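You operate a simulated robot arm through the tools that you are given. There is no shell and no other tool. Be economical: measure what you need, move in short steps, check, and stop when the job is done.

You run a simulated robot arm. Do the job below in one go: nothing can be reset, and whatever is moved stays where it is left.

## Task
Take the green riser and leave it on the short grey panel. Take the white tub and put it on the right end of the narrow pine table. Push the sixth cabinet drawer shut. Put the red line card that says "27" from the back edge of the bench on the left end of the black machine table. Fetch the yellow riser and set it on the shelf under the narrow pine table. Put two of the black bands from the top of the bench in the yellow crate. Stack the sample card marked "62" from the top of the long table on top of the sample card that says "56". Any order will do.

Only the result counts: the job must be done as asked and must still hold three seconds after the hand-in. Knocking over, shifting, dropping, spilling or breaking anything else fails it.

## Robot
A 7-joint arm with a two-finger parallel gripper on a trunk, on a base that drives. Base frame: it is fixed to the floor where the robot stands at the start and does not move with it; the origin is under the middle of the robot, x ahead of it, y to its left, z up. Readings come in mm, degrees, newtons and seconds.
With the tool pointing down near the work surface it reaches from about 280 to 720 mm from the robot's upright axis, wherever it stands. Its first joint turns from -166.0 to 166.0 degrees. Places, roughly: black band (5x4x2 cm) [800, -100, 900]; cabinet drawer [2700, -1400, 800]; green riser (10x4x3 cm) [600, -200, 900]; left end of the black machine table (20x54 cm) [960, -4580, 780]; red line card [1250, 0, 1000]; right end of the narrow pine table (23x46 cm) [640, 1120, 860]; sample card [-1250, 1750, 1000]; shelf under the narrow pine table [1000, 1100, 400]; short grey panel [750, -4500, 750]; white tub (8x8x5 cm) [700, -300, 900]; yellow crate (41x25x11 cm) [3100, -100, 900]; yellow riser (10x4x3 cm) [600, 300, 900]. Payload 3.43 kg.
Tool frame: the origin (TCP) lies between the finger pads and is the grasp point; the fingertips stand 34 mm ahead of it; z points along the fingers, y is the line along which they close. The gripper opens to 128 mm. The fingers are 24 mm wide and 12 mm thick; the gripper's body (48 by 130 mm) begins 96 mm behind the TCP.
Orientation is told as [roll, pitch, yaw] about the base's x, y, z axes, in that order, counted from this pose: with the fingers straight down and closing along the base's y, the tool's x points along the base's -x, its y along +y and its z along -z.

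## Interface
- The arm moves only by the tool step_arm. Its argument "series" is a list of rows, each an object (a shift or turn left out is 0, a gripper value left out holds the last) with "dr": the turn, a rotation vector about the tool's x, y, z in degrees, a list of three; "offset": the shift along the tool's x, y, z in mm, a list of three; "fingers": the opening in per cent of the stroke, from 0 (shut) to 100 (fully open). In form: [{"dr": [rx, ry, rz], "offset": [x, y, z], "fingers": fingers}, ...]. A call has 1 to 10 rows; each row shifts and turns the commanded pose from where the row before left it, along the tool's axes as they then stand. Rows are played at 5 a second. More than 50 mm and 8.6 degrees between two rows, or a gripper value outside its range, and nothing of the call is played. Where a pose cannot be reached the arm comes as near as it can. A force on the tool above 40 N (or 10 N above the force at the start of the call, whichever is more), or a blocked arm, ends the call early, and 0.2 s more pass. Each finger travels about 108 mm/s and halts on what it meets, pressing with about 37 N; the grip force reading is that of the motor and also rises with nothing between the fingers. The clock runs only during rows and for 0.2 s after the last one: add rows that do not move to give the fingers time. It gives the time, the measured TCP pose, the force on the tool (base axes), the opening and the grip force at its end, in the units of the frame above (readings bear some noise), with the torque about the TCP (base axes, N m) and any sound that the robot's microphone picked up, and new pictures: "views" is both (left out), scene, wrist or none.
- Cameras (640 x 400 px; columns grow to the right, rows downward): "scene" is now at [-14.9, 167, 1544.1]; the picture's right is [0.29, -0.96, 0.00], its down [-0.73, -0.23, -0.64] and it looks along [0.61, 0.19, -0.77] (base axes); focal length 264 px, centre (320, 200). "wrist" rides on the gripper at [76, -11, -160] in the tool frame; the picture's right is [0.15, 0.99, 0.00], its down [-0.88, 0.13, -0.46] and it looks along [-0.45, 0.07, 0.89] (tool axes); focal length 234 px, centre (320, 200). There is no depth. A picture from a camera that has moved, and an enlarged one, comes with that camera's place and axes in the base frame and with its lens. The place of the scene camera against the robot may be out by one fixed shift of up to 12 mm in any direction.
- lift_body(by): slides the trunk up (or, below 0, down) by that many mm; the arm and the scene camera ride with it, the base frame stays. It gives what a move gives, with no picture.
- steer(legs): drives the robot by 1 to 6 legs, each [ahead, left, turn to the left] in mm, mm and degrees, along the robot's own axes; the way and the turn of a leg run together, so that a leg with both is an arc; at most 1500 mm and 180 degrees a leg. The arm and the cameras ride along, it lands a little off, and it stops where it bumps. It gives what a move gives, and a new picture of the scene camera.
- head_to(pan, tilt): turns the head with the scene camera to pan (to the left, within 86 degrees either way) and tilt (down, from -29 to 69), counted from straight ahead of the robot. It gives what a move gives, and a new picture of the scene camera.
- zoom(camera, box): a new picture of the part [left, top, right, bottom] of that camera's present view, enlarged. The clock stands still meanwhile.
- close_job(): hands the job in; it is judged then, once.

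Work in short steps. Places have to be worked out from the pictures, the camera data and where the tool is seen: move nearer, look again, correct. Check each grasp and each placing, and mend what went wrong. You have 217 turns and 260 pictures in all, those below and enlarged ones among them. Open the gripper and draw the arm clear of the work before you hand the job in, unless the task says otherwise; then end with one line.

The tools are called after "Request:" as a command line: name --argument value ..., lists and objects as JSON in quotes. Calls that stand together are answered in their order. step_arm: Moves the arm, as the interface text tells. Its arguments: {"type":"object","properties":{"series":{"type":"array"},"views":{"type":"string","enum":["both","scene","wrist","none"]}},"required":["series"]} The other tools are called the same way: lift_body (by) slides the trunk up or down; steer (legs) drives the base; head_to (pan, tilt) turns the head that bears the scene camera; zoom (camera, box) takes an enlarged picture of a part of a camera's view; close_job () hands the job in.

At the start:

```text
t: 0.0
tool_pos: [385.3, 174.2, 1140.8]
tcp_rot: [0.0, 0.0, 0.0]
contact_force: [-1.0, 0.3, -0.3]
torque: [-0.04, 0.02, 0.0]
finger_gap: 127.9
finger_force: 0.0
trunk travel left (down, up): [-275.0, 49.0]
robot x, y, heading: [0.1, 1.0, 0.2]
head pan, tilt: [17.1, 50.1]
```

scene: 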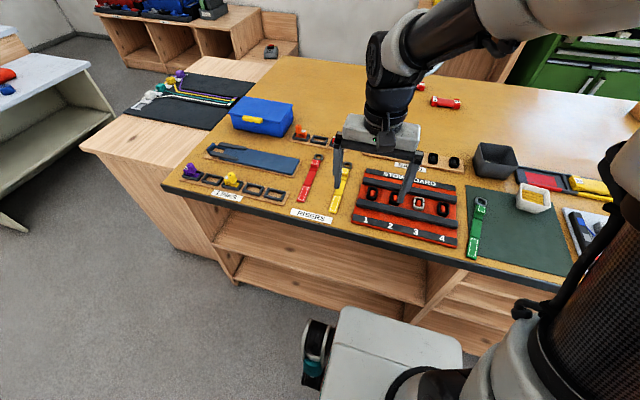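
wrist: 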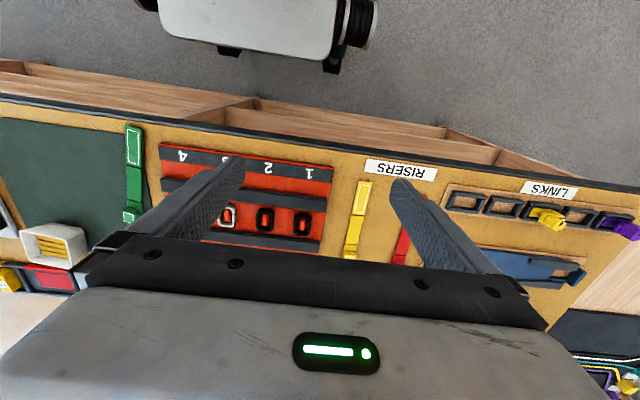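

The scene shows the bench with risers, the tub, and other items. I'll zoom in on the bench for detail first.

Request:
zoom --camera "scene" --box '[160, 100, 400, 250]'

Request:
zoom --camera "scene" --box '[400, 60, 640, 290]'

```text
2.67 times, centred on (280, 175) of scene
camera zoom: at [-14.9, 167.0, 1544.1], right [0.29, -0.96, 0.0], down [-0.73, -0.23, -0.64], along [0.61, 0.19, -0.77], focal length 703 px, centre (427, 267)
```

zoom: 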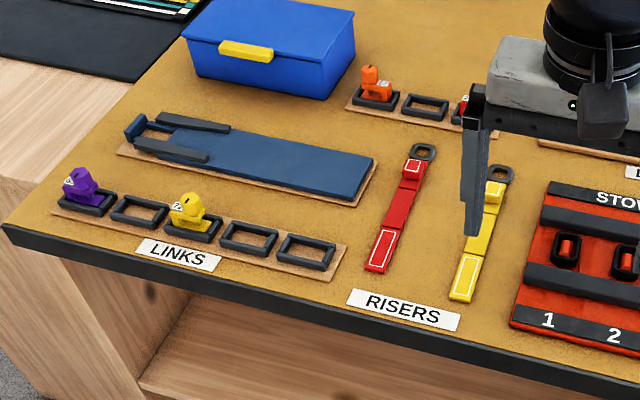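

```text
1.74 times, centred on (520, 175) of scene
camera zoom: at [-14.9, 167.0, 1544.1], right [0.29, -0.96, 0.0], down [-0.73, -0.23, -0.64], along [0.61, 0.19, -0.77], focal length 458 px, centre (-28, 244)
```

zoom: 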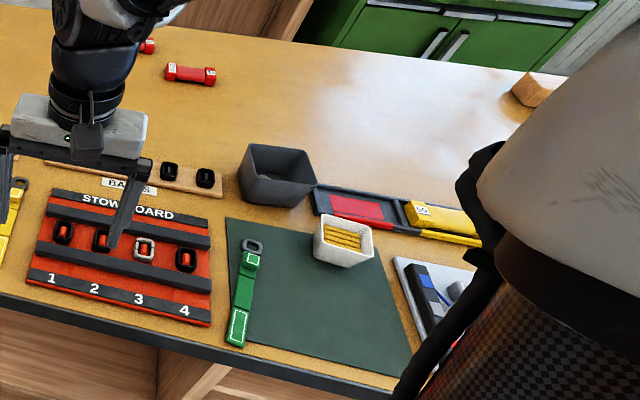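

I'll look around with the head: right, ahead-far, left.

Request:
head_to --pan -20 --tilt 25

Request:
head_to --pan -75 --tilt 20

Request:
head_to --pan 70 --tilt 30

Request:
head_to --pan 20 --tilt 15

```text
t: 1.0
tool_pos: [385.0, 175.6, 1141.1]
tcp_rot: [0.0, -0.1, 0.0]
contact_force: [0.5, 0.5, -0.1]
torque: [-0.01, -0.03, 0.0]
finger_gap: 128.0
finger_force: 0.1
trunk travel left (down, up): [-275.0, 49.0]
robot x, y, heading: [0.5, 2.0, 0.1]
head pan, tilt: [-20.0, 25.0]
camera scene: at [-1.8, 113.0, 1581.8], right [-0.34, -0.94, 0.0], down [-0.4, 0.14, -0.91], along [0.85, -0.31, -0.42], focal length 264 px, centre (320, 200)
```

scene: 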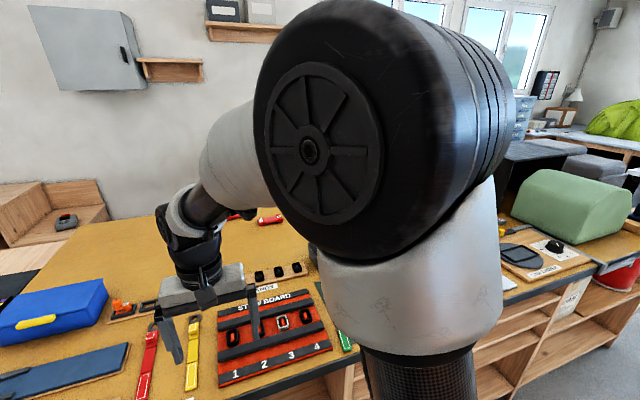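

```text
t: 2.3
tool_pos: [385.8, 175.2, 1140.5]
tcp_rot: [0.0, 0.1, 0.0]
contact_force: [0.4, -0.1, 0.1]
torque: [0.01, -0.02, -0.03]
finger_gap: 127.8
finger_force: 0.1
trunk travel left (down, up): [-275.0, 49.0]
robot x, y, heading: [-0.7, -0.4, -0.2]
head pan, tilt: [-75.0, 20.0]
camera scene: at [-64.2, 54.5, 1589.9], right [-0.97, -0.26, 0.0], down [-0.09, 0.33, -0.94], along [0.24, -0.91, -0.34], focal length 264 px, centre (320, 200)
```

scene: 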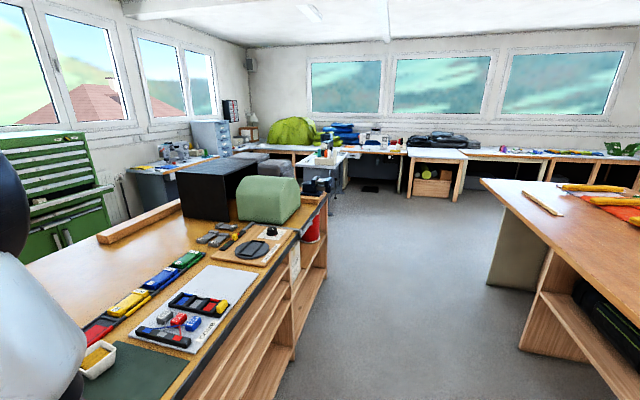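

```text
t: 4.6
tool_pos: [385.2, 174.8, 1140.3]
tcp_rot: [0.0, 0.0, 0.0]
contact_force: [-0.5, -0.5, 0.9]
torque: [0.0, 0.0, -0.05]
finger_gap: 127.9
finger_force: 0.0
trunk travel left (down, up): [-275.0, 49.0]
robot x, y, heading: [0.4, -1.0, -0.1]
head pan, tilt: [70.0, 30.0]
camera scene: at [-57.4, 229.4, 1573.9], right [0.94, -0.34, 0.0], down [-0.17, -0.47, -0.87], along [0.3, 0.81, -0.5], focal length 264 px, centre (320, 200)
```

scene: 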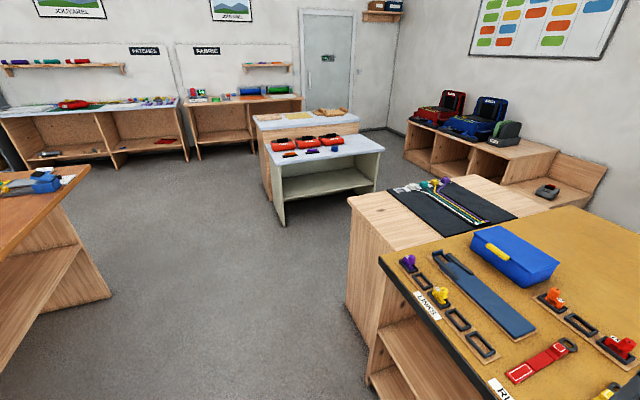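

```text
t: 5.7
tool_pos: [385.7, 174.3, 1140.7]
tcp_rot: [0.0, 0.1, 0.1]
contact_force: [0.5, -0.1, -0.1]
torque: [-0.03, -0.03, 0.0]
finger_gap: 128.0
finger_force: 0.0
trunk travel left (down, up): [-275.0, 49.0]
robot x, y, heading: [0.9, 0.4, 0.1]
head pan, tilt: [20.0, 15.0]
camera scene: at [-0.7, 176.4, 1598.0], right [0.34, -0.94, 0.0], down [-0.24, -0.09, -0.97], along [0.91, 0.33, -0.26], focal length 264 px, centre (320, 200)
```

scene: 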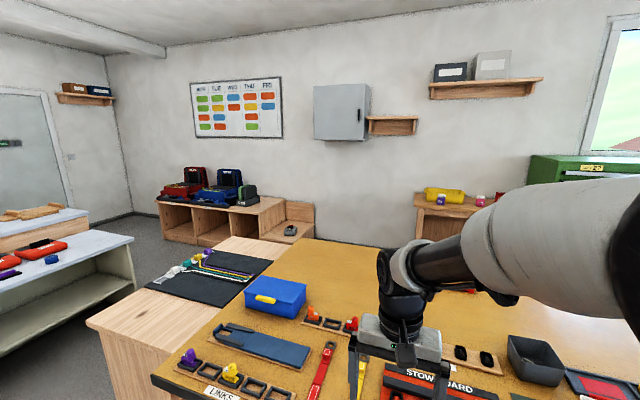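

The pine table is the one left of the bench with the bare near end; the bands rack sits about x=800, so I need to stand a bit closer. I check the base clearance to the bench by looking down.

Request:
head_to --pan 0 --tilt 69

Request:
zoom --camera "wrist" --box '[0, 0, 640, 400]'

```text
t: 7.0
tool_pos: [384.9, 173.4, 1139.2]
tcp_rot: [0.0, 0.2, -0.2]
contact_force: [0.1, -0.2, 0.3]
torque: [-0.01, 0.0, 0.0]
finger_gap: 128.0
finger_force: 0.0
trunk travel left (down, up): [-275.0, 49.0]
robot x, y, heading: [-1.5, -0.3, 0.1]
head pan, tilt: [0.0, 68.8]
camera scene: at [-21.8, 148.7, 1531.9], right [0.07, -1.0, 0.0], down [-0.86, -0.06, -0.5], along [0.5, 0.03, -0.87], focal length 264 px, centre (320, 200)
```

scene: 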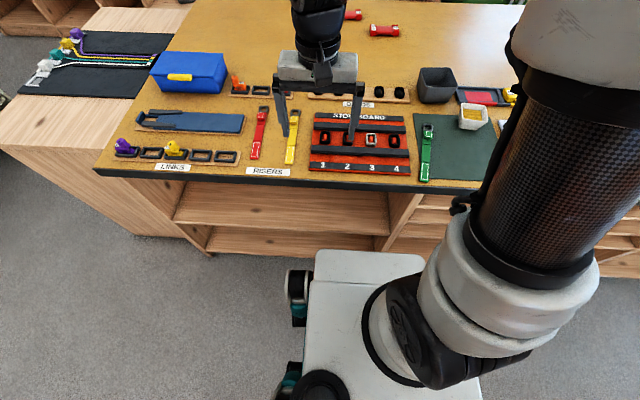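

```text
1.00 times, centred on (320, 200) of wrist (not enlarged: the box is as wide or as high as the picture)
camera zoom: at [311.1, 163.3, 1299.3], right [-0.14, 0.99, 0.0], down [0.88, 0.13, 0.45], along [0.45, 0.07, -0.89], focal length 234 px, centre (320, 200)
```

zoom: 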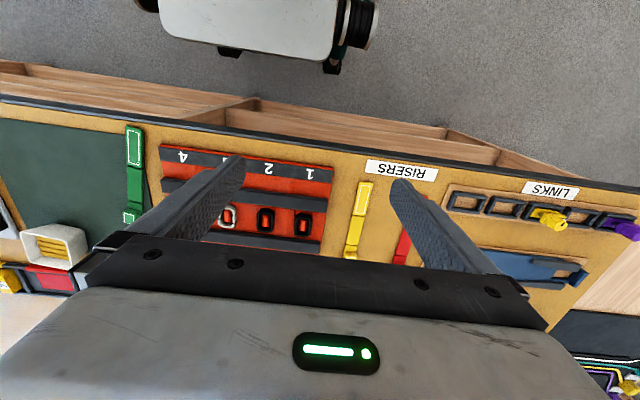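

Base front is at about x≈285 and the bench front at about 410. I'll advance 90 mm.

Request:
steer --legs '[[90, 0, 0]]'

Request:
step_arm --series '[{"offset": [-20, -50, 0]}, {"offset": [-20, -50, 0]}, {"offset": [-20, -50, 0]}, {"offset": [-20, -50, 0]}, {"offset": [-20, -50, 0]}, {"offset": [0, -50, 0]}, {"offset": [0, -50, 0]}]'

```text
t: 8.1
tool_pos: [475.4, 175.5, 1140.5]
tcp_rot: [0.0, 0.1, 0.1]
contact_force: [0.3, -0.1, -0.7]
torque: [0.03, 0.01, 0.0]
finger_gap: 128.1
finger_force: 0.1
trunk travel left (down, up): [-275.0, 49.0]
robot x, y, heading: [92.1, 0.0, -0.2]
head pan, tilt: [0.0, 68.8]
camera scene: at [69.1, 148.8, 1531.8], right [0.07, -1.0, 0.0], down [-0.86, -0.06, -0.5], along [0.5, 0.03, -0.87], focal length 264 px, centre (320, 200)
```

scene: 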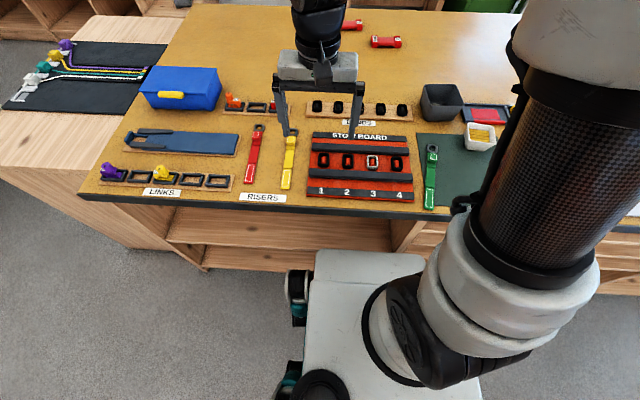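

```text
refused: row 1 steps farther than a row can; nothing moved
```

I move the tool over toward the tub (row limit is 50 mm total).

Request:
step_arm --series '[{"offset": [-12, -46, 0]}, {"offset": [-12, -46, 0]}, {"offset": [-12, -46, 0]}, {"offset": [-12, -46, 0]}, {"offset": [-12, -46, 0]}, {"offset": [-12, -46, 0]}, {"offset": [-12, -46, 0]}, {"offset": [-12, -46, 0]}, {"offset": [-12, -46, 0]}, {}]'

```text
t: 10.3
tool_pos: [584.7, -240.6, 1138.3]
tcp_rot: [0.0, 0.1, 0.0]
contact_force: [-0.9, -0.3, 0.1]
torque: [-0.02, 0.02, 0.01]
finger_gap: 128.1
finger_force: 0.0
trunk travel left (down, up): [-275.0, 49.0]
robot x, y, heading: [89.2, -2.6, -0.1]
head pan, tilt: [0.0, 68.8]
camera scene: at [58.2, 144.3, 1522.4], right [0.0, -1.0, 0.0], down [-0.93, 0.0, -0.36], along [0.36, 0.0, -0.93], focal length 264 px, centre (320, 200)
camera wrist: at [509.8, -251.1, 1297.6], right [-0.15, 0.99, 0.0], down [0.88, 0.13, 0.45], along [0.45, 0.07, -0.89], focal length 234 px, centre (320, 200)
```

scene: 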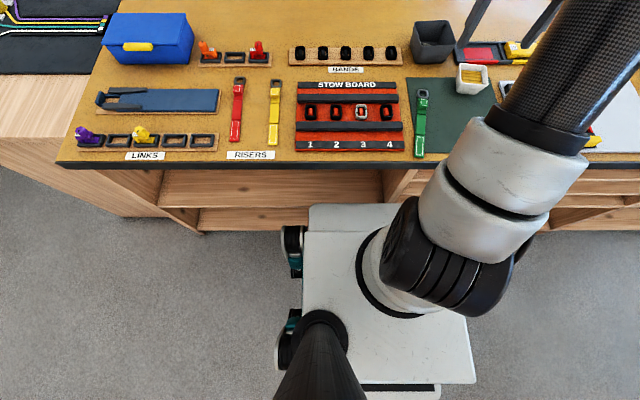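
wrist: 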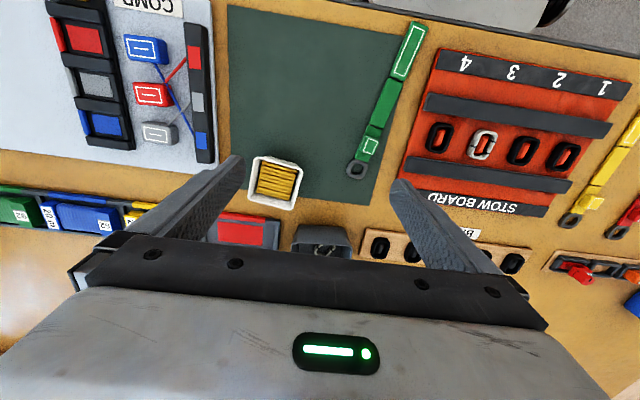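

Tub rim is estimated at about (669,-302,~930). I move above it and descend to TCP z≈1000 for a look.

Request:
step_arm --series '[{"offset": [-28, -20, 20]}, {"offset": [-28, -20, 20]}, {"offset": [-28, -21, 20]}, {"offset": [0, 0, 40]}, {"offset": [0, 0, 38]}, {}]'

```text
t: 11.7
tool_pos: [668.6, -300.1, 1000.8]
tcp_rot: [0.0, 0.1, 0.0]
contact_force: [-0.2, 0.4, 0.7]
torque: [-0.01, -0.02, 0.01]
finger_gap: 128.1
finger_force: 0.0
trunk travel left (down, up): [-275.0, 49.0]
robot x, y, heading: [91.1, 1.9, -0.0]
head pan, tilt: [0.0, 68.8]
camera scene: at [58.2, 144.3, 1522.4], right [0.0, -1.0, 0.0], down [-0.93, 0.0, -0.36], along [0.36, 0.0, -0.93], focal length 264 px, centre (320, 200)
camera wrist: at [594.6, -311.3, 1161.1], right [-0.15, 0.99, 0.0], down [0.88, 0.13, 0.45], along [0.45, 0.07, -0.89], focal length 234 px, centre (320, 200)
```

scene: 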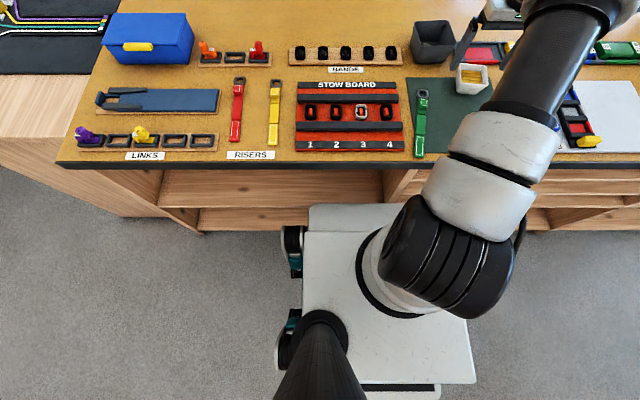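
wrist: 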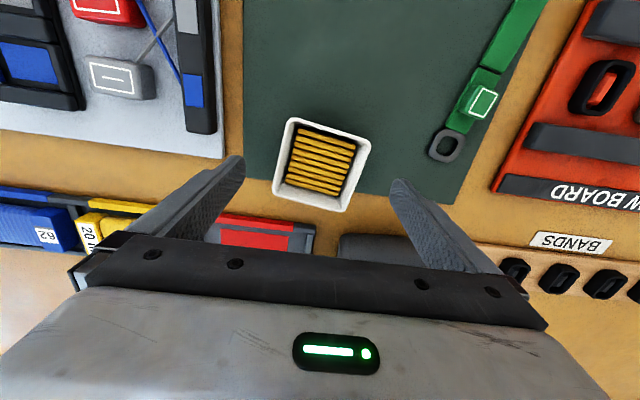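

Tub rim triangulates to about (660,-299,966), nearly between the fingers. I descend 44 mm with a small correction and close.

Request:
step_arm --series '[{"offset": [7, 1, 0]}, {"offset": [0, 0, 22]}, {"offset": [0, 0, 22]}, {}, {"fingers": 55}, {}, {"fingers": 40}, {}, {}, {}]'

```text
t: 13.9
tool_pos: [661.7, -298.8, 957.9]
tcp_rot: [0.0, 0.1, 0.0]
contact_force: [-0.6, -1.9, 1.8]
torque: [-0.12, -0.07, -0.05]
finger_gap: 78.6
finger_force: 37.1
trunk travel left (down, up): [-275.0, 49.0]
robot x, y, heading: [93.6, 1.9, -0.0]
head pan, tilt: [0.0, 68.8]
camera scene: at [58.0, 144.3, 1522.4], right [0.0, -1.0, 0.0], down [-0.93, 0.0, -0.36], along [0.36, 0.0, -0.93], focal length 264 px, centre (320, 200)
camera wrist: at [586.7, -310.0, 1118.0], right [-0.15, 0.99, 0.0], down [0.88, 0.13, 0.45], along [0.45, 0.07, -0.89], focal length 234 px, centre (320, 200)
```

scene: 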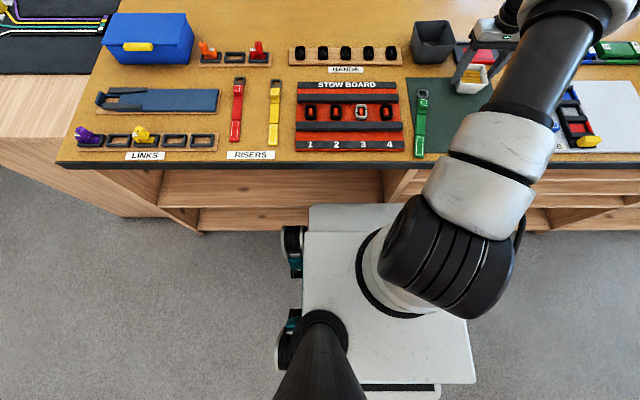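
wrist: 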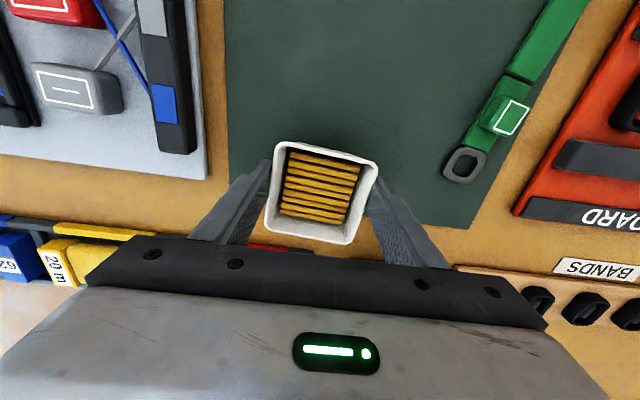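

Tub is gripped (gap 78.6). I lift it and bring the arm to the front centre.

Request:
step_arm --series '[{"offset": [0, 0, -20]}, {"offset": [0, 0, -45]}, {"offset": [0, 0, -45]}, {"offset": [0, 0, -45]}, {"offset": [0, 40, 0]}, {"offset": [0, 45, 0]}, {"offset": [0, 45, 0]}, {"offset": [0, 45, 0]}, {"offset": [0, 45, 0]}, {"offset": [0, 45, 0]}]' --views "wrist"

Request:
head_to --pan 45 --tilt 45

```text
t: 16.1
tool_pos: [662.0, -34.6, 1111.8]
tcp_rot: [0.0, 0.1, -0.1]
contact_force: [0.2, -0.1, -1.7]
torque: [0.01, -0.01, 0.02]
finger_gap: 78.2
finger_force: 36.7
trunk travel left (down, up): [-275.0, 49.0]
robot x, y, heading: [91.4, 0.2, 0.1]
head pan, tilt: [0.0, 68.8]
camera wrist: at [586.1, -45.8, 1271.3], right [-0.14, 0.99, 0.0], down [0.88, 0.13, 0.45], along [0.45, 0.07, -0.89], focal length 234 px, centre (320, 200)
```

wrist: 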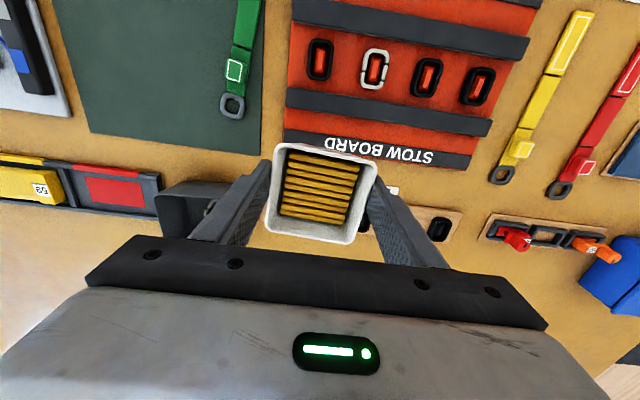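

```text
t: 17.2
tool_pos: [660.6, -35.8, 1110.1]
tcp_rot: [0.0, 0.1, 0.0]
contact_force: [-0.6, -0.1, -1.1]
torque: [-0.02, 0.05, -0.01]
finger_gap: 77.9
finger_force: 37.0
trunk travel left (down, up): [-275.0, 49.0]
robot x, y, heading: [91.3, 1.3, 0.3]
head pan, tilt: [45.0, 45.0]
camera scene: at [59.8, 201.8, 1551.2], right [0.71, -0.71, 0.0], down [-0.5, -0.5, -0.71], along [0.5, 0.5, -0.71], focal length 264 px, centre (320, 200)
```

scene: 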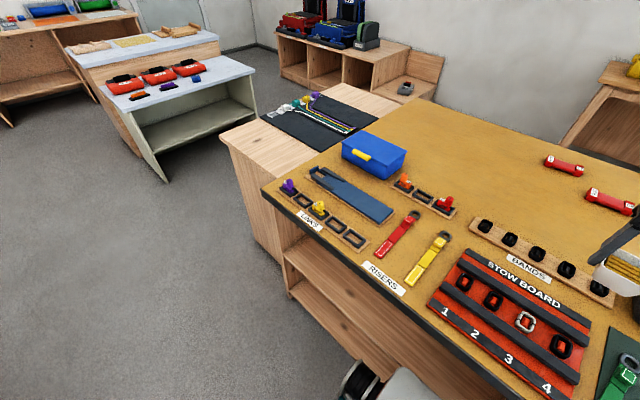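

The way left is clear. I back up slightly and drive left to stand before the pine table.

Request:
steer --legs '[[-60, 0, 0], [0, 1100, 0], [40, 0, 0]]'

Request:
head_to --pan 0 --tilt 60

```text
t: 29.2
tool_pos: [649.1, 1064.4, 1110.0]
tcp_rot: [0.0, 0.1, -1.2]
contact_force: [-0.4, -0.4, -0.7]
torque: [-0.01, 0.01, 0.03]
finger_gap: 76.6
finger_force: 36.6
trunk travel left (down, up): [-275.0, 49.0]
robot x, y, heading: [83.2, 1111.2, -1.2]
head pan, tilt: [45.0, 45.0]
camera scene: at [54.8, 1313.3, 1551.2], right [0.69, -0.72, 0.0], down [-0.51, -0.49, -0.71], along [0.51, 0.49, -0.71], focal length 264 px, centre (320, 200)
```

scene: 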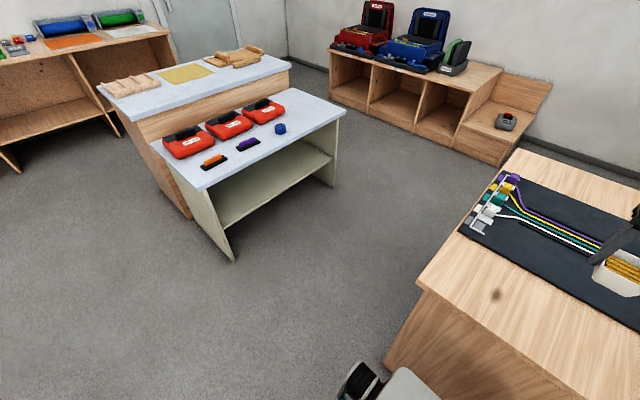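

```text
t: 30.3
tool_pos: [651.3, 1065.3, 1110.0]
tcp_rot: [0.0, 0.1, -1.2]
contact_force: [0.6, -0.6, -0.6]
torque: [0.01, 0.02, 0.01]
finger_gap: 76.5
finger_force: 36.7
trunk travel left (down, up): [-275.0, 49.0]
robot x, y, heading: [79.5, 1107.2, -1.1]
head pan, tilt: [0.0, 60.0]
camera scene: at [62.5, 1255.7, 1531.8], right [-0.02, -1.0, 0.0], down [-0.87, 0.02, -0.5], along [0.5, -0.01, -0.87], focal length 264 px, centre (320, 200)
```

scene: 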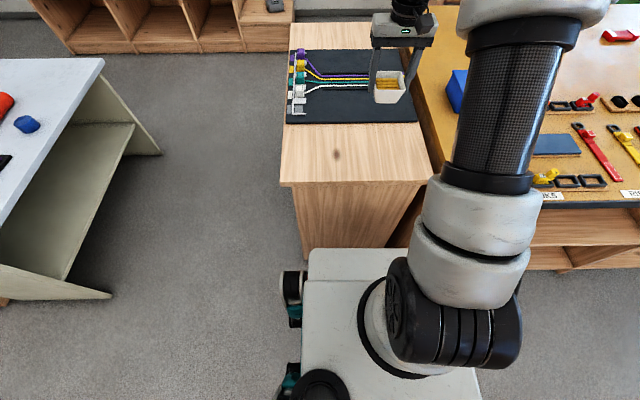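

Pine top bare area spans x≈496–746, y≈895–1367. I move to about (622,1110) and descend to TCP z≈925.

Request:
step_arm --series '[{"offset": [14, 22, 10]}, {"offset": [14, 22, 10]}, {"offset": [0, 0, 40]}, {"offset": [0, 0, 40]}, {"offset": [0, 0, 40]}, {"offset": [0, 0, 35]}, {}]'

```text
t: 31.9
tool_pos: [623.2, 1110.9, 934.7]
tcp_rot: [0.1, 0.1, -1.1]
contact_force: [0.4, -0.3, -1.3]
torque: [0.02, 0.0, 0.03]
finger_gap: 76.7
finger_force: 37.3
trunk travel left (down, up): [-275.0, 49.0]
robot x, y, heading: [82.5, 1110.2, -1.0]
head pan, tilt: [0.0, 60.0]
camera scene: at [62.6, 1255.7, 1531.8], right [-0.02, -1.0, 0.0], down [-0.87, 0.02, -0.5], along [0.5, -0.01, -0.87], focal length 264 px, centre (320, 200)
camera wrist: at [548.8, 1101.0, 1094.9], right [-0.13, 0.99, 0.0], down [0.88, 0.11, 0.45], along [0.45, 0.06, -0.89], focal length 234 px, centre (320, 200)
```

scene: 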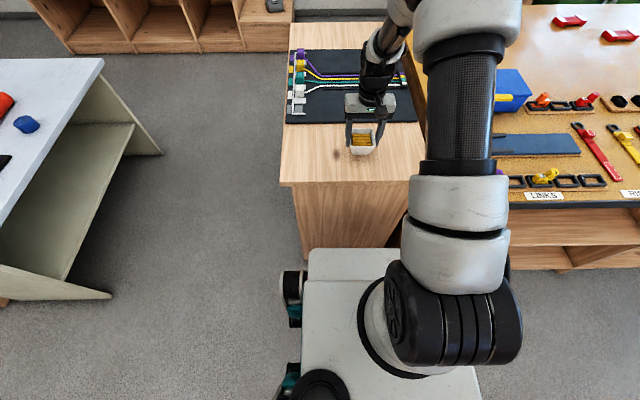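
wrist: 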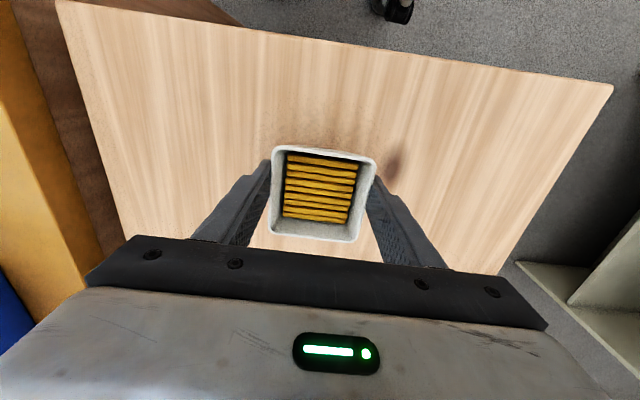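

Placed well in plan; I descend in small steps watching force.

Request:
step_arm --series '[{"offset": [0, 0, 8]}, {"offset": [0, 0, 8]}, {"offset": [0, 0, 4]}, {"offset": [0, 0, 4]}, {}]' --views "none"

```text
t: 33.1
tool_pos: [623.7, 1109.0, 914.9]
tcp_rot: [0.0, -0.1, -1.2]
contact_force: [-2.6, 1.0, 25.2]
torque: [-0.08, 0.1, -0.36]
finger_gap: 76.6
finger_force: 37.3
trunk travel left (down, up): [-275.0, 49.0]
robot x, y, heading: [85.1, 1111.2, -1.2]
head pan, tilt: [0.0, 60.0]
```

Contact at z≈915 (25 N). I relieve 3 mm, open, and lift clear.

Request:
step_arm --series '[{"offset": [0, 0, -3]}, {"fingers": 70}, {"fingers": 100}, {}, {}, {"offset": [0, 0, -40]}, {"offset": [0, 0, -45]}, {"offset": [0, 0, -45]}, {}]'

```text
t: 35.1
tool_pos: [623.0, 1109.7, 1046.7]
tcp_rot: [0.0, 0.1, -1.1]
contact_force: [-0.4, 0.5, 0.0]
torque: [0.01, 0.01, -0.01]
finger_gap: 128.1
finger_force: 0.0
trunk travel left (down, up): [-275.0, 49.0]
robot x, y, heading: [82.3, 1114.7, -1.1]
head pan, tilt: [0.0, 60.0]
camera scene: at [62.3, 1255.7, 1531.7], right [-0.02, -1.0, 0.0], down [-0.87, 0.02, -0.5], along [0.5, -0.01, -0.87], focal length 264 px, centre (320, 200)
camera wrist: at [548.0, 1100.2, 1206.3], right [-0.13, 0.99, 0.0], down [0.88, 0.11, 0.45], along [0.45, 0.06, -0.89], focal length 234 px, centre (320, 200)
```

scene: 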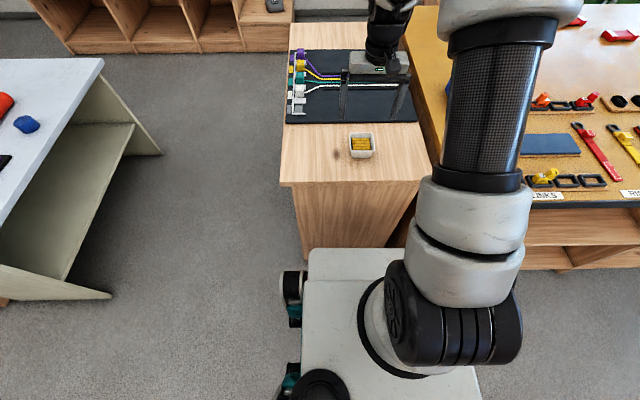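
wrist: 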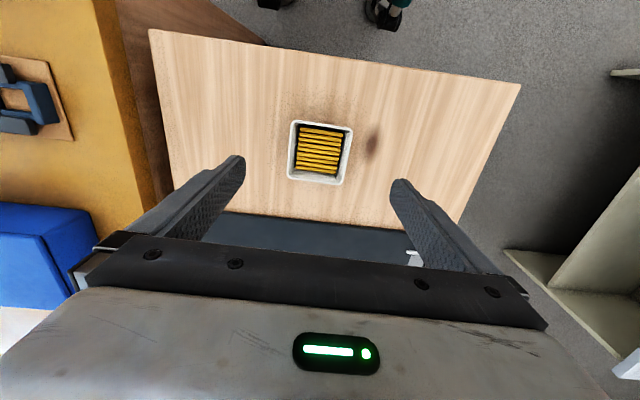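

Tub is placed. Now I scout the shelf under the pine table from its left side before picking up the yellow riser.

Request:
steer --legs '[[-150, 0, 0], [0, 750, -30]]'

Request:
head_to --pan -20 --tilt 40

```text
t: 43.8
tool_pos: [606.5, 1553.7, 1044.8]
tcp_rot: [0.0, 0.2, -31.4]
contact_force: [0.3, -0.1, 0.0]
torque: [-0.01, 0.02, 0.01]
finger_gap: 127.8
finger_force: 0.1
trunk travel left (down, up): [-275.0, 49.0]
robot x, y, heading: [139.7, 1829.5, -31.6]
head pan, tilt: [0.0, 60.0]
camera scene: at [194.1, 1963.5, 1531.8], right [-0.52, -0.85, 0.0], down [-0.74, 0.45, -0.5], along [0.43, -0.26, -0.87], focal length 264 px, centre (320, 200)
```

scene: 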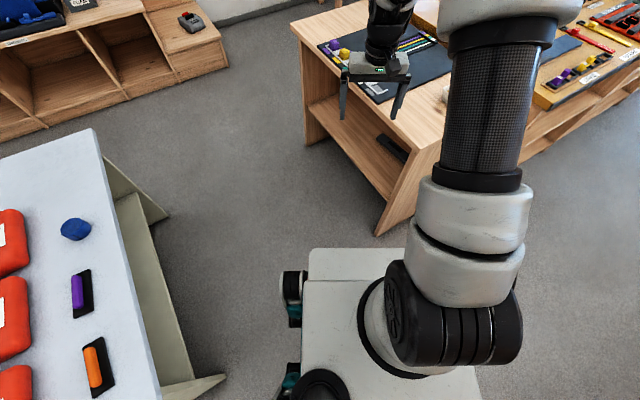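

```text
t: 44.6
tool_pos: [606.8, 1553.0, 1045.2]
tcp_rot: [0.0, 0.1, -31.4]
contact_force: [0.2, 0.2, 0.4]
torque: [-0.03, -0.02, 0.0]
finger_gap: 128.1
finger_force: 0.1
trunk travel left (down, up): [-275.0, 49.0]
robot x, y, heading: [141.7, 1827.8, -31.3]
head pan, tilt: [-20.0, 40.0]
camera scene: at [190.3, 1931.8, 1558.4], right [-0.78, -0.62, 0.0], down [-0.4, 0.5, -0.77], along [0.48, -0.6, -0.64], focal length 264 px, centre (320, 200)
```

scene: 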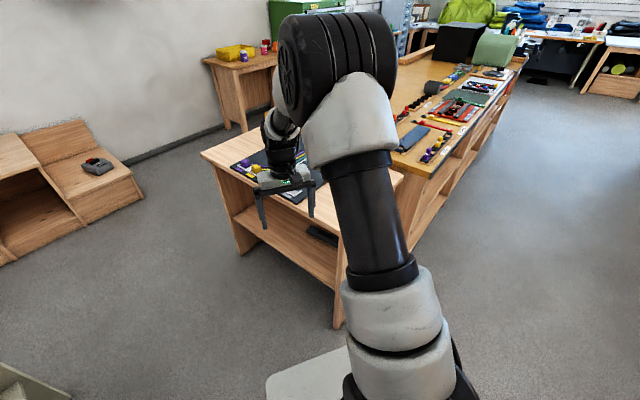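

The shelf is open on the +y side, edge at y≈1340, with a dark object at (811,1112); x≈1000, y≈1250 is free. Now I go back to the bench for the yellow riser.

Request:
steer --legs '[[0, 0, 31.4], [-100, 0, 0], [0, -1480, 0]]'

Request:
head_to --pan 0 --tilt 60

```text
t: 61.1
tool_pos: [560.9, 363.0, 1045.7]
tcp_rot: [0.0, 0.1, -1.2]
contact_force: [0.4, 0.6, 0.6]
torque: [-0.02, -0.02, -0.01]
finger_gap: 128.0
finger_force: 0.0
trunk travel left (down, up): [-275.0, 49.0]
robot x, y, heading: [19.1, 364.0, -1.1]
head pan, tilt: [-20.0, 40.0]
camera scene: at [13.1, 480.5, 1558.5], right [-0.36, -0.93, 0.0], down [-0.6, 0.23, -0.77], along [0.71, -0.28, -0.64], focal length 264 px, centre (320, 200)
```

scene: 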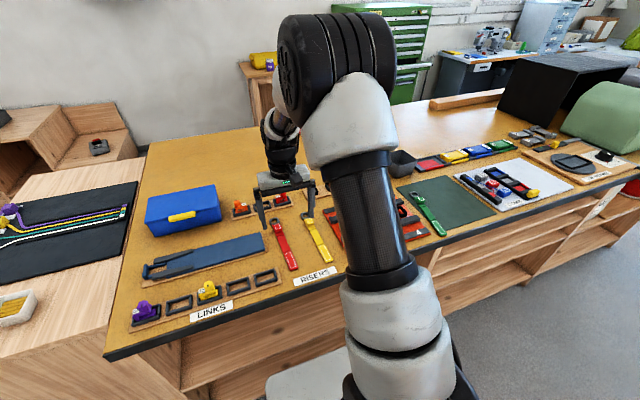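

```text
t: 62.0
tool_pos: [561.1, 362.8, 1045.7]
tcp_rot: [-0.1, 0.1, -1.2]
contact_force: [0.1, 1.2, 0.9]
torque: [0.0, 0.02, 0.01]
finger_gap: 127.8
finger_force: 0.0
trunk travel left (down, up): [-275.0, 49.0]
robot x, y, heading: [19.6, 364.6, -1.2]
head pan, tilt: [0.0, 60.0]
camera scene: at [0.5, 509.8, 1531.8], right [-0.02, -1.0, 0.0], down [-0.87, 0.02, -0.5], along [0.5, -0.01, -0.87], focal length 264 px, centre (320, 200)
```

scene: 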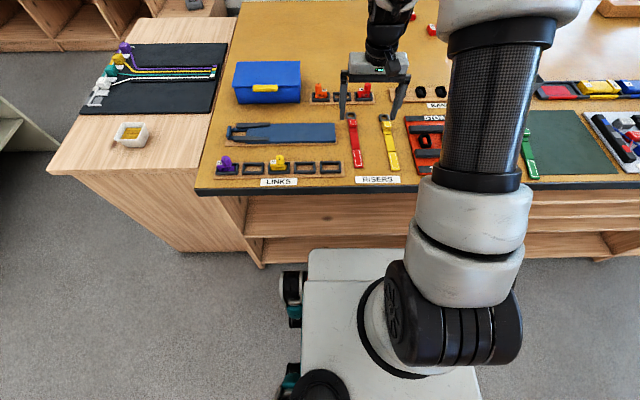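

I move the tool back over the yellow riser, at (490,270,1060).

Request:
step_arm --series '[{"offset": [23, -31, 0]}, {"offset": [23, -31, 0]}, {"offset": [23, -31, 0]}, {}]' --views "wrist"

```text
t: 63.0
tool_pos: [488.8, 270.7, 1047.0]
tcp_rot: [0.0, 0.1, -1.2]
contact_force: [-0.1, 0.2, 0.0]
torque: [0.01, -0.01, -0.02]
finger_gap: 128.1
finger_force: 0.0
trunk travel left (down, up): [-275.0, 49.0]
robot x, y, heading: [22.8, 365.6, -1.1]
head pan, tilt: [0.0, 60.0]
camera wrist: at [413.4, 260.5, 1207.4], right [-0.13, 0.99, 0.0], down [0.88, 0.11, 0.45], along [0.45, 0.06, -0.89], focal length 234 px, centre (320, 200)
```

wrist: 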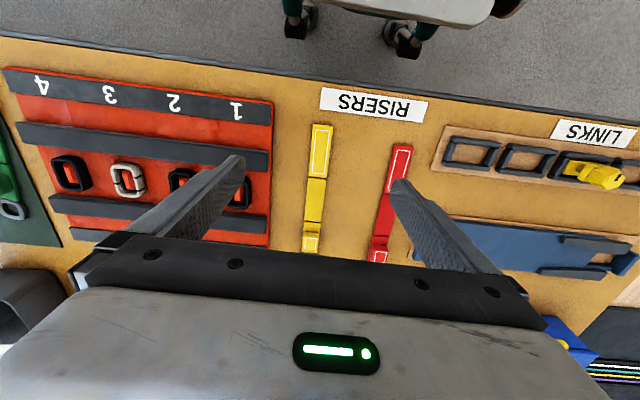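

I zoom on the risers to see their profile.

Request:
zoom --camera "scene" --box '[330, 90, 450, 195]'

Request:
zoom --camera "wrist" --box '[270, 100, 430, 270]'

```text
3.81 times, centred on (390, 142) of scene
camera zoom: at [0.4, 509.7, 1531.8], right [-0.02, -1.0, 0.0], down [-0.87, 0.02, -0.5], along [0.5, -0.01, -0.87], focal length 1004 px, centre (53, 419)
```

zoom: 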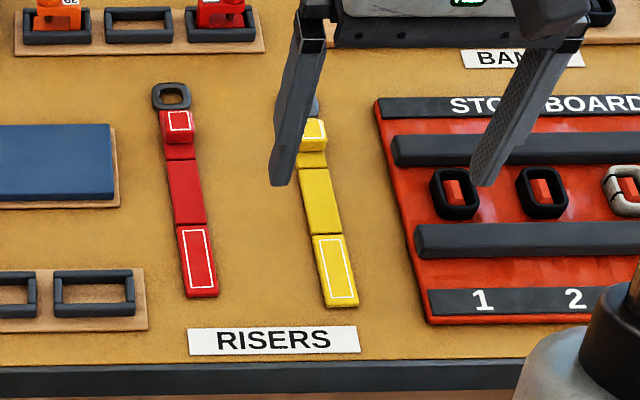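

```text
2.35 times, centred on (350, 185) of wrist
camera zoom: at [413.4, 260.5, 1207.4], right [-0.13, 0.99, 0.0], down [0.88, 0.11, 0.45], along [0.45, 0.06, -0.89], focal length 551 px, centre (249, 235)
```

zoom: 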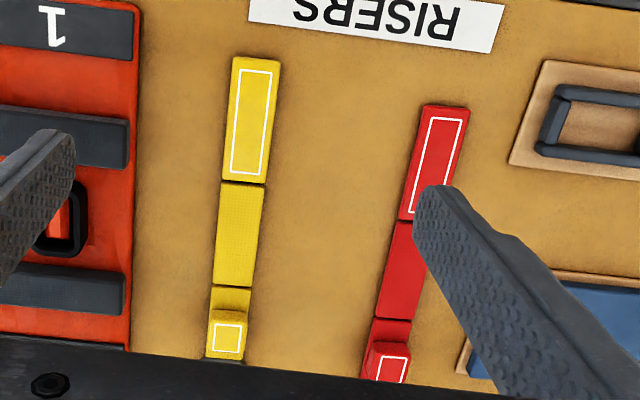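

The riser has segments (possibly hinged); its mid segment is at about (557,273). I narrow the gripper to clear the stow board, move above and descend to z≈965.

Request:
step_arm --series '[{"offset": [-34, 1, 0], "fingers": 50, "dr": [0, 0, -2.7]}, {"offset": [-34, 1, 0]}, {"offset": [0, 0, 40]}, {"offset": [0, 0, 40]}, {}]'

```text
t: 64.2
tool_pos: [559.2, 274.9, 966.2]
tcp_rot: [0.0, 0.1, 1.5]
contact_force: [0.5, 0.2, -0.4]
torque: [0.01, 0.03, 0.02]
finger_gap: 64.1
finger_force: 0.0
trunk travel left (down, up): [-275.0, 49.0]
robot x, y, heading: [17.8, 364.4, -1.3]
head pan, tilt: [0.0, 60.0]
camera scene: at [0.7, 509.8, 1531.8], right [-0.02, -1.0, 0.0], down [-0.87, 0.02, -0.5], along [0.5, -0.01, -0.87], focal length 264 px, centre (320, 200)
camera wrist: at [485.6, 261.2, 1126.0], right [-0.17, 0.98, 0.0], down [0.88, 0.15, 0.45], along [0.45, 0.08, -0.89], focal length 234 px, centre (320, 200)
```

scene: 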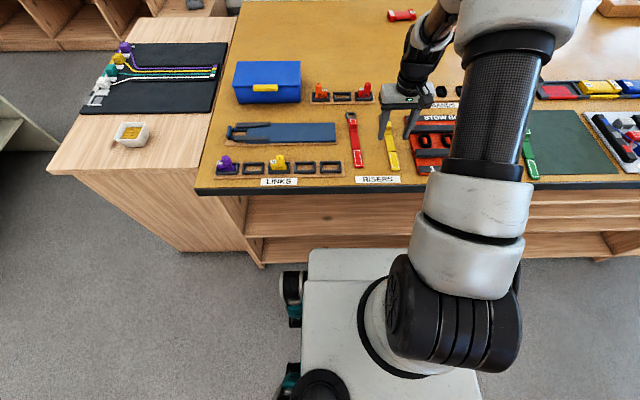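
wrist: 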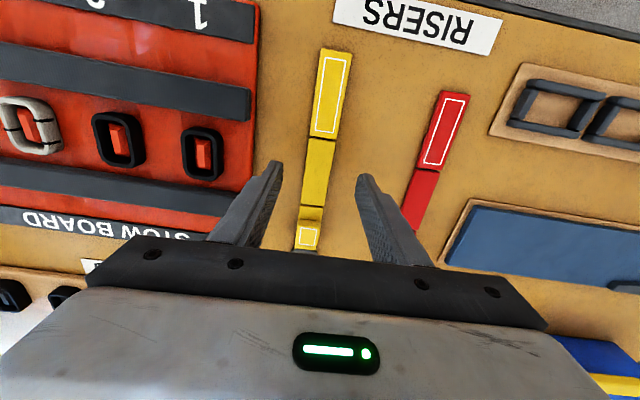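

The fingers straddle the mid segment. I descend 13 mm more, with force check, then close.

Request:
step_arm --series '[{"offset": [0, 0, 7]}, {"offset": [0, 0, 6]}, {}, {"fingers": 30}, {"fingers": 10}, {}, {}]' --views "wrist"

```text
t: 65.8
tool_pos: [558.6, 274.2, 953.4]
tcp_rot: [-0.1, 0.1, 1.4]
contact_force: [-0.1, -0.1, 0.6]
torque: [0.01, -0.02, 0.01]
finger_gap: 13.0
finger_force: 0.1
trunk travel left (down, up): [-275.0, 49.0]
robot x, y, heading: [17.6, 367.5, -1.2]
head pan, tilt: [0.0, 60.0]
camera wrist: at [484.8, 260.8, 1113.5], right [-0.17, 0.98, 0.0], down [0.88, 0.15, 0.45], along [0.45, 0.08, -0.89], focal length 234 px, centre (320, 200)
```

wrist: 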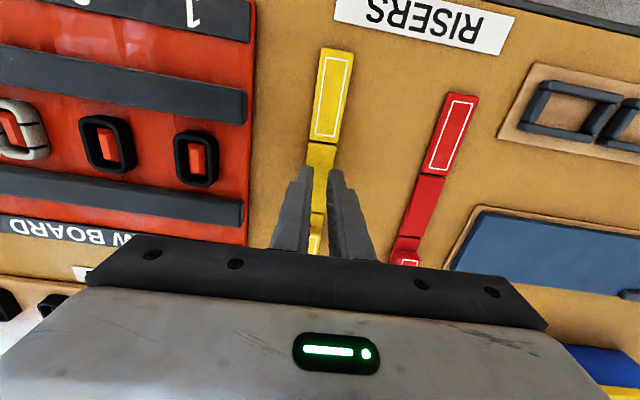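

Closed above the strap: it lies lower. I reopen, descend more until the tips nearly touch.

Request:
step_arm --series '[{"fingers": 50}, {}, {}, {"offset": [0, 0, 6]}, {"offset": [0, 0, 4]}, {"offset": [0, 0, 3]}, {"offset": [0, 0, 3]}, {}]' --views "wrist"

```text
t: 67.5
tool_pos: [557.9, 272.7, 937.7]
tcp_rot: [0.1, 0.1, 1.5]
contact_force: [0.0, 0.2, 0.3]
torque: [-0.03, 0.04, -0.01]
finger_gap: 64.2
finger_force: 0.1
trunk travel left (down, up): [-275.0, 49.0]
robot x, y, heading: [21.4, 365.5, -1.3]
head pan, tilt: [0.0, 60.0]
camera wrist: at [483.9, 260.5, 1097.2], right [-0.17, 0.98, 0.0], down [0.88, 0.15, 0.45], along [0.45, 0.08, -0.89], focal length 234 px, centre (320, 200)
```

wrist: 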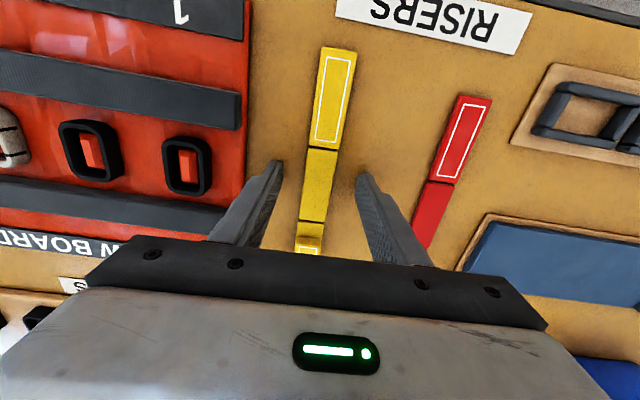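

Still no contact at tip z≈904; continue in 2–3 mm steps and close.

Request:
step_arm --series '[{"offset": [0, 0, 3]}, {"offset": [0, 0, 2]}, {"offset": [0, 0, 2]}, {}]' --views "none"

```text
t: 68.6
tool_pos: [558.6, 273.8, 933.6]
tcp_rot: [-0.1, -0.2, 1.6]
contact_force: [-8.4, 0.2, 19.1]
torque: [0.74, 0.52, 0.31]
finger_gap: 64.6
finger_force: 0.3
trunk travel left (down, up): [-275.0, 49.0]
robot x, y, heading: [19.3, 368.9, -1.0]
head pan, tilt: [0.0, 60.0]
stopped in row 4: the force on the tool passed its limit at 41 N (the readings are from after the stop); the commanded pose is now the measured one
```

Bench top is z≈900. I raise 2 mm and close on the strap.

Request:
step_arm --series '[{"offset": [0, 0, -2]}, {"fingers": 30}, {"fingers": 5}, {}, {}, {}]' --views "wrist"

```text
t: 70.0
tool_pos: [560.4, 273.4, 933.1]
tcp_rot: [-0.1, -0.4, 1.6]
contact_force: [5.9, 2.3, 8.4]
torque: [0.16, -0.26, -0.06]
finger_gap: 25.1
finger_force: 37.1
trunk travel left (down, up): [-275.0, 49.0]
robot x, y, heading: [15.3, 366.7, -1.2]
head pan, tilt: [0.0, 60.0]
camera wrist: at [485.1, 260.6, 1093.5], right [-0.17, 0.98, 0.0], down [0.87, 0.15, 0.46], along [0.45, 0.08, -0.89], focal length 234 px, centre (320, 200)
```

wrist: 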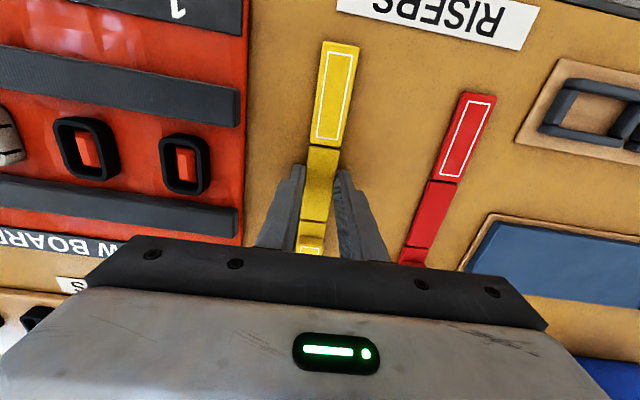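

Gripped (25 mm, 37 N). I lift and look at how it hangs.

Request:
step_arm --series '[{"offset": [0, 0, -10]}, {"offset": [0, 0, -40]}, {"offset": [0, 0, -45]}, {"offset": [0, 0, -45]}, {"offset": [0, 0, -45]}, {}]'

Request:
zoom --camera "scene" --box '[340, 60, 470, 190]'

```text
t: 71.4
tool_pos: [563.1, 276.9, 1120.1]
tcp_rot: [0.1, -0.1, 1.5]
contact_force: [-0.3, 0.8, -0.4]
torque: [-0.01, 0.04, 0.0]
finger_gap: 24.8
finger_force: 37.0
trunk travel left (down, up): [-275.0, 49.0]
robot x, y, heading: [19.2, 363.9, -1.2]
head pan, tilt: [0.0, 60.0]
camera scene: at [0.3, 509.8, 1531.7], right [-0.02, -1.0, 0.0], down [-0.87, 0.02, -0.5], along [0.5, -0.01, -0.87], focal length 264 px, centre (320, 200)
camera wrist: at [486.9, 263.7, 1280.1], right [-0.17, 0.98, 0.0], down [0.88, 0.15, 0.46], along [0.45, 0.08, -0.89], focal length 234 px, centre (320, 200)
```

scene: 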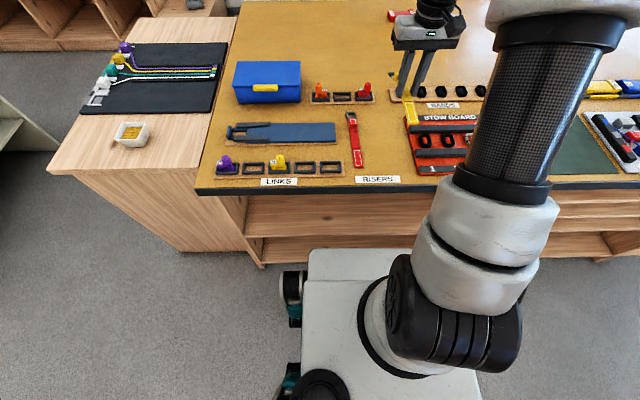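
wrist: 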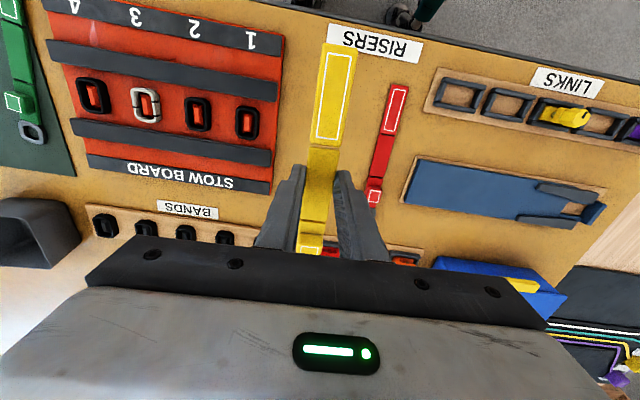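

```text
3.08 times, centred on (405, 125) of scene
camera zoom: at [0.3, 509.8, 1531.7], right [-0.02, -1.0, 0.0], down [-0.87, 0.02, -0.5], along [0.5, -0.01, -0.87], focal length 811 px, centre (58, 431)
```

zoom: 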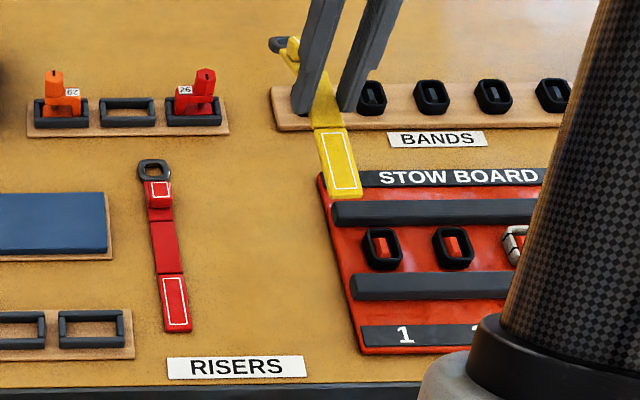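

The riser stays essentially rigid. For the shelf a forward-pitched tool is needed, so I'll set it back down, re-grip it with 35° pitch.

Request:
step_arm --series '[{"offset": [0, 0, 45]}, {"offset": [0, 0, 45]}, {"offset": [0, 0, 45]}, {"offset": [0, 0, 40]}, {"offset": [0, 0, 9]}, {}, {"fingers": 45}, {}, {"offset": [0, 0, -25]}, {"offset": [0, 0, -35]}]' --views "none"

Request:
step_arm --series '[{"dr": [0, -7, 0]}, {"dr": [0, -7, 0]}, {"dr": [0, -7, 0]}, {"dr": [0, -7, 0]}, {"dr": [0, -7, 0]}, {}]'

```text
t: 73.6
tool_pos: [560.3, 273.5, 994.2]
tcp_rot: [-0.1, -0.2, 1.6]
contact_force: [-0.7, 0.0, 0.4]
torque: [-0.01, 0.02, -0.01]
finger_gap: 57.5
finger_force: 0.1
trunk travel left (down, up): [-275.0, 49.0]
robot x, y, heading: [17.6, 368.4, -1.1]
head pan, tilt: [0.0, 60.0]
```

```text
t: 75.0
tool_pos: [558.6, 273.2, 994.5]
tcp_rot: [-0.1, -35.2, 1.6]
contact_force: [0.4, 0.2, 0.0]
torque: [-0.02, 0.03, -0.02]
finger_gap: 57.4
finger_force: 0.1
trunk travel left (down, up): [-275.0, 49.0]
robot x, y, heading: [14.9, 365.3, -1.1]
head pan, tilt: [0.0, 60.0]
camera scene: at [0.4, 509.8, 1531.8], right [-0.02, -1.0, 0.0], down [-0.87, 0.02, -0.5], along [0.5, -0.01, -0.87], focal length 264 px, centre (320, 200)
camera wrist: at [406.4, 257.9, 1081.3], right [-0.15, 0.99, -0.09], down [0.45, 0.14, 0.88], along [0.88, 0.09, -0.47], focal length 234 px, centre (320, 200)
```

scene: 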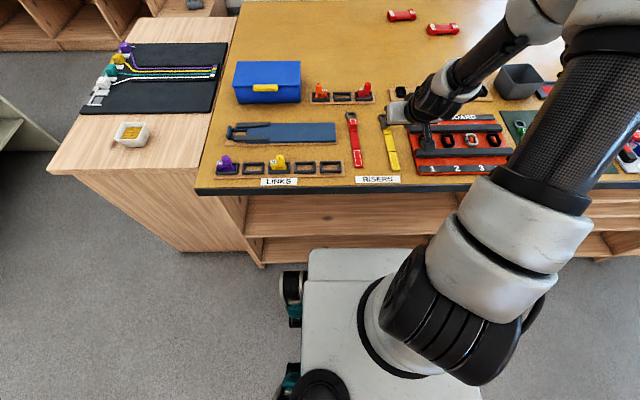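
wrist: 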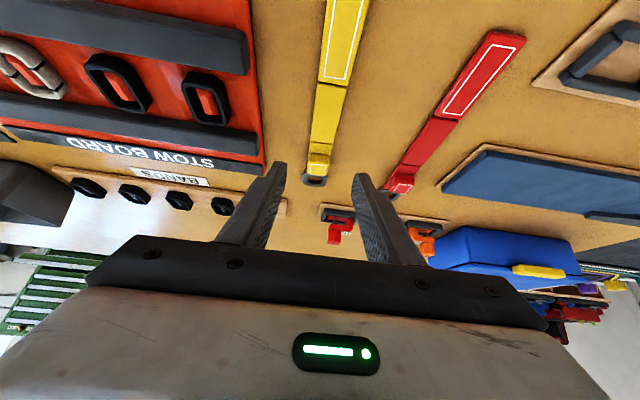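

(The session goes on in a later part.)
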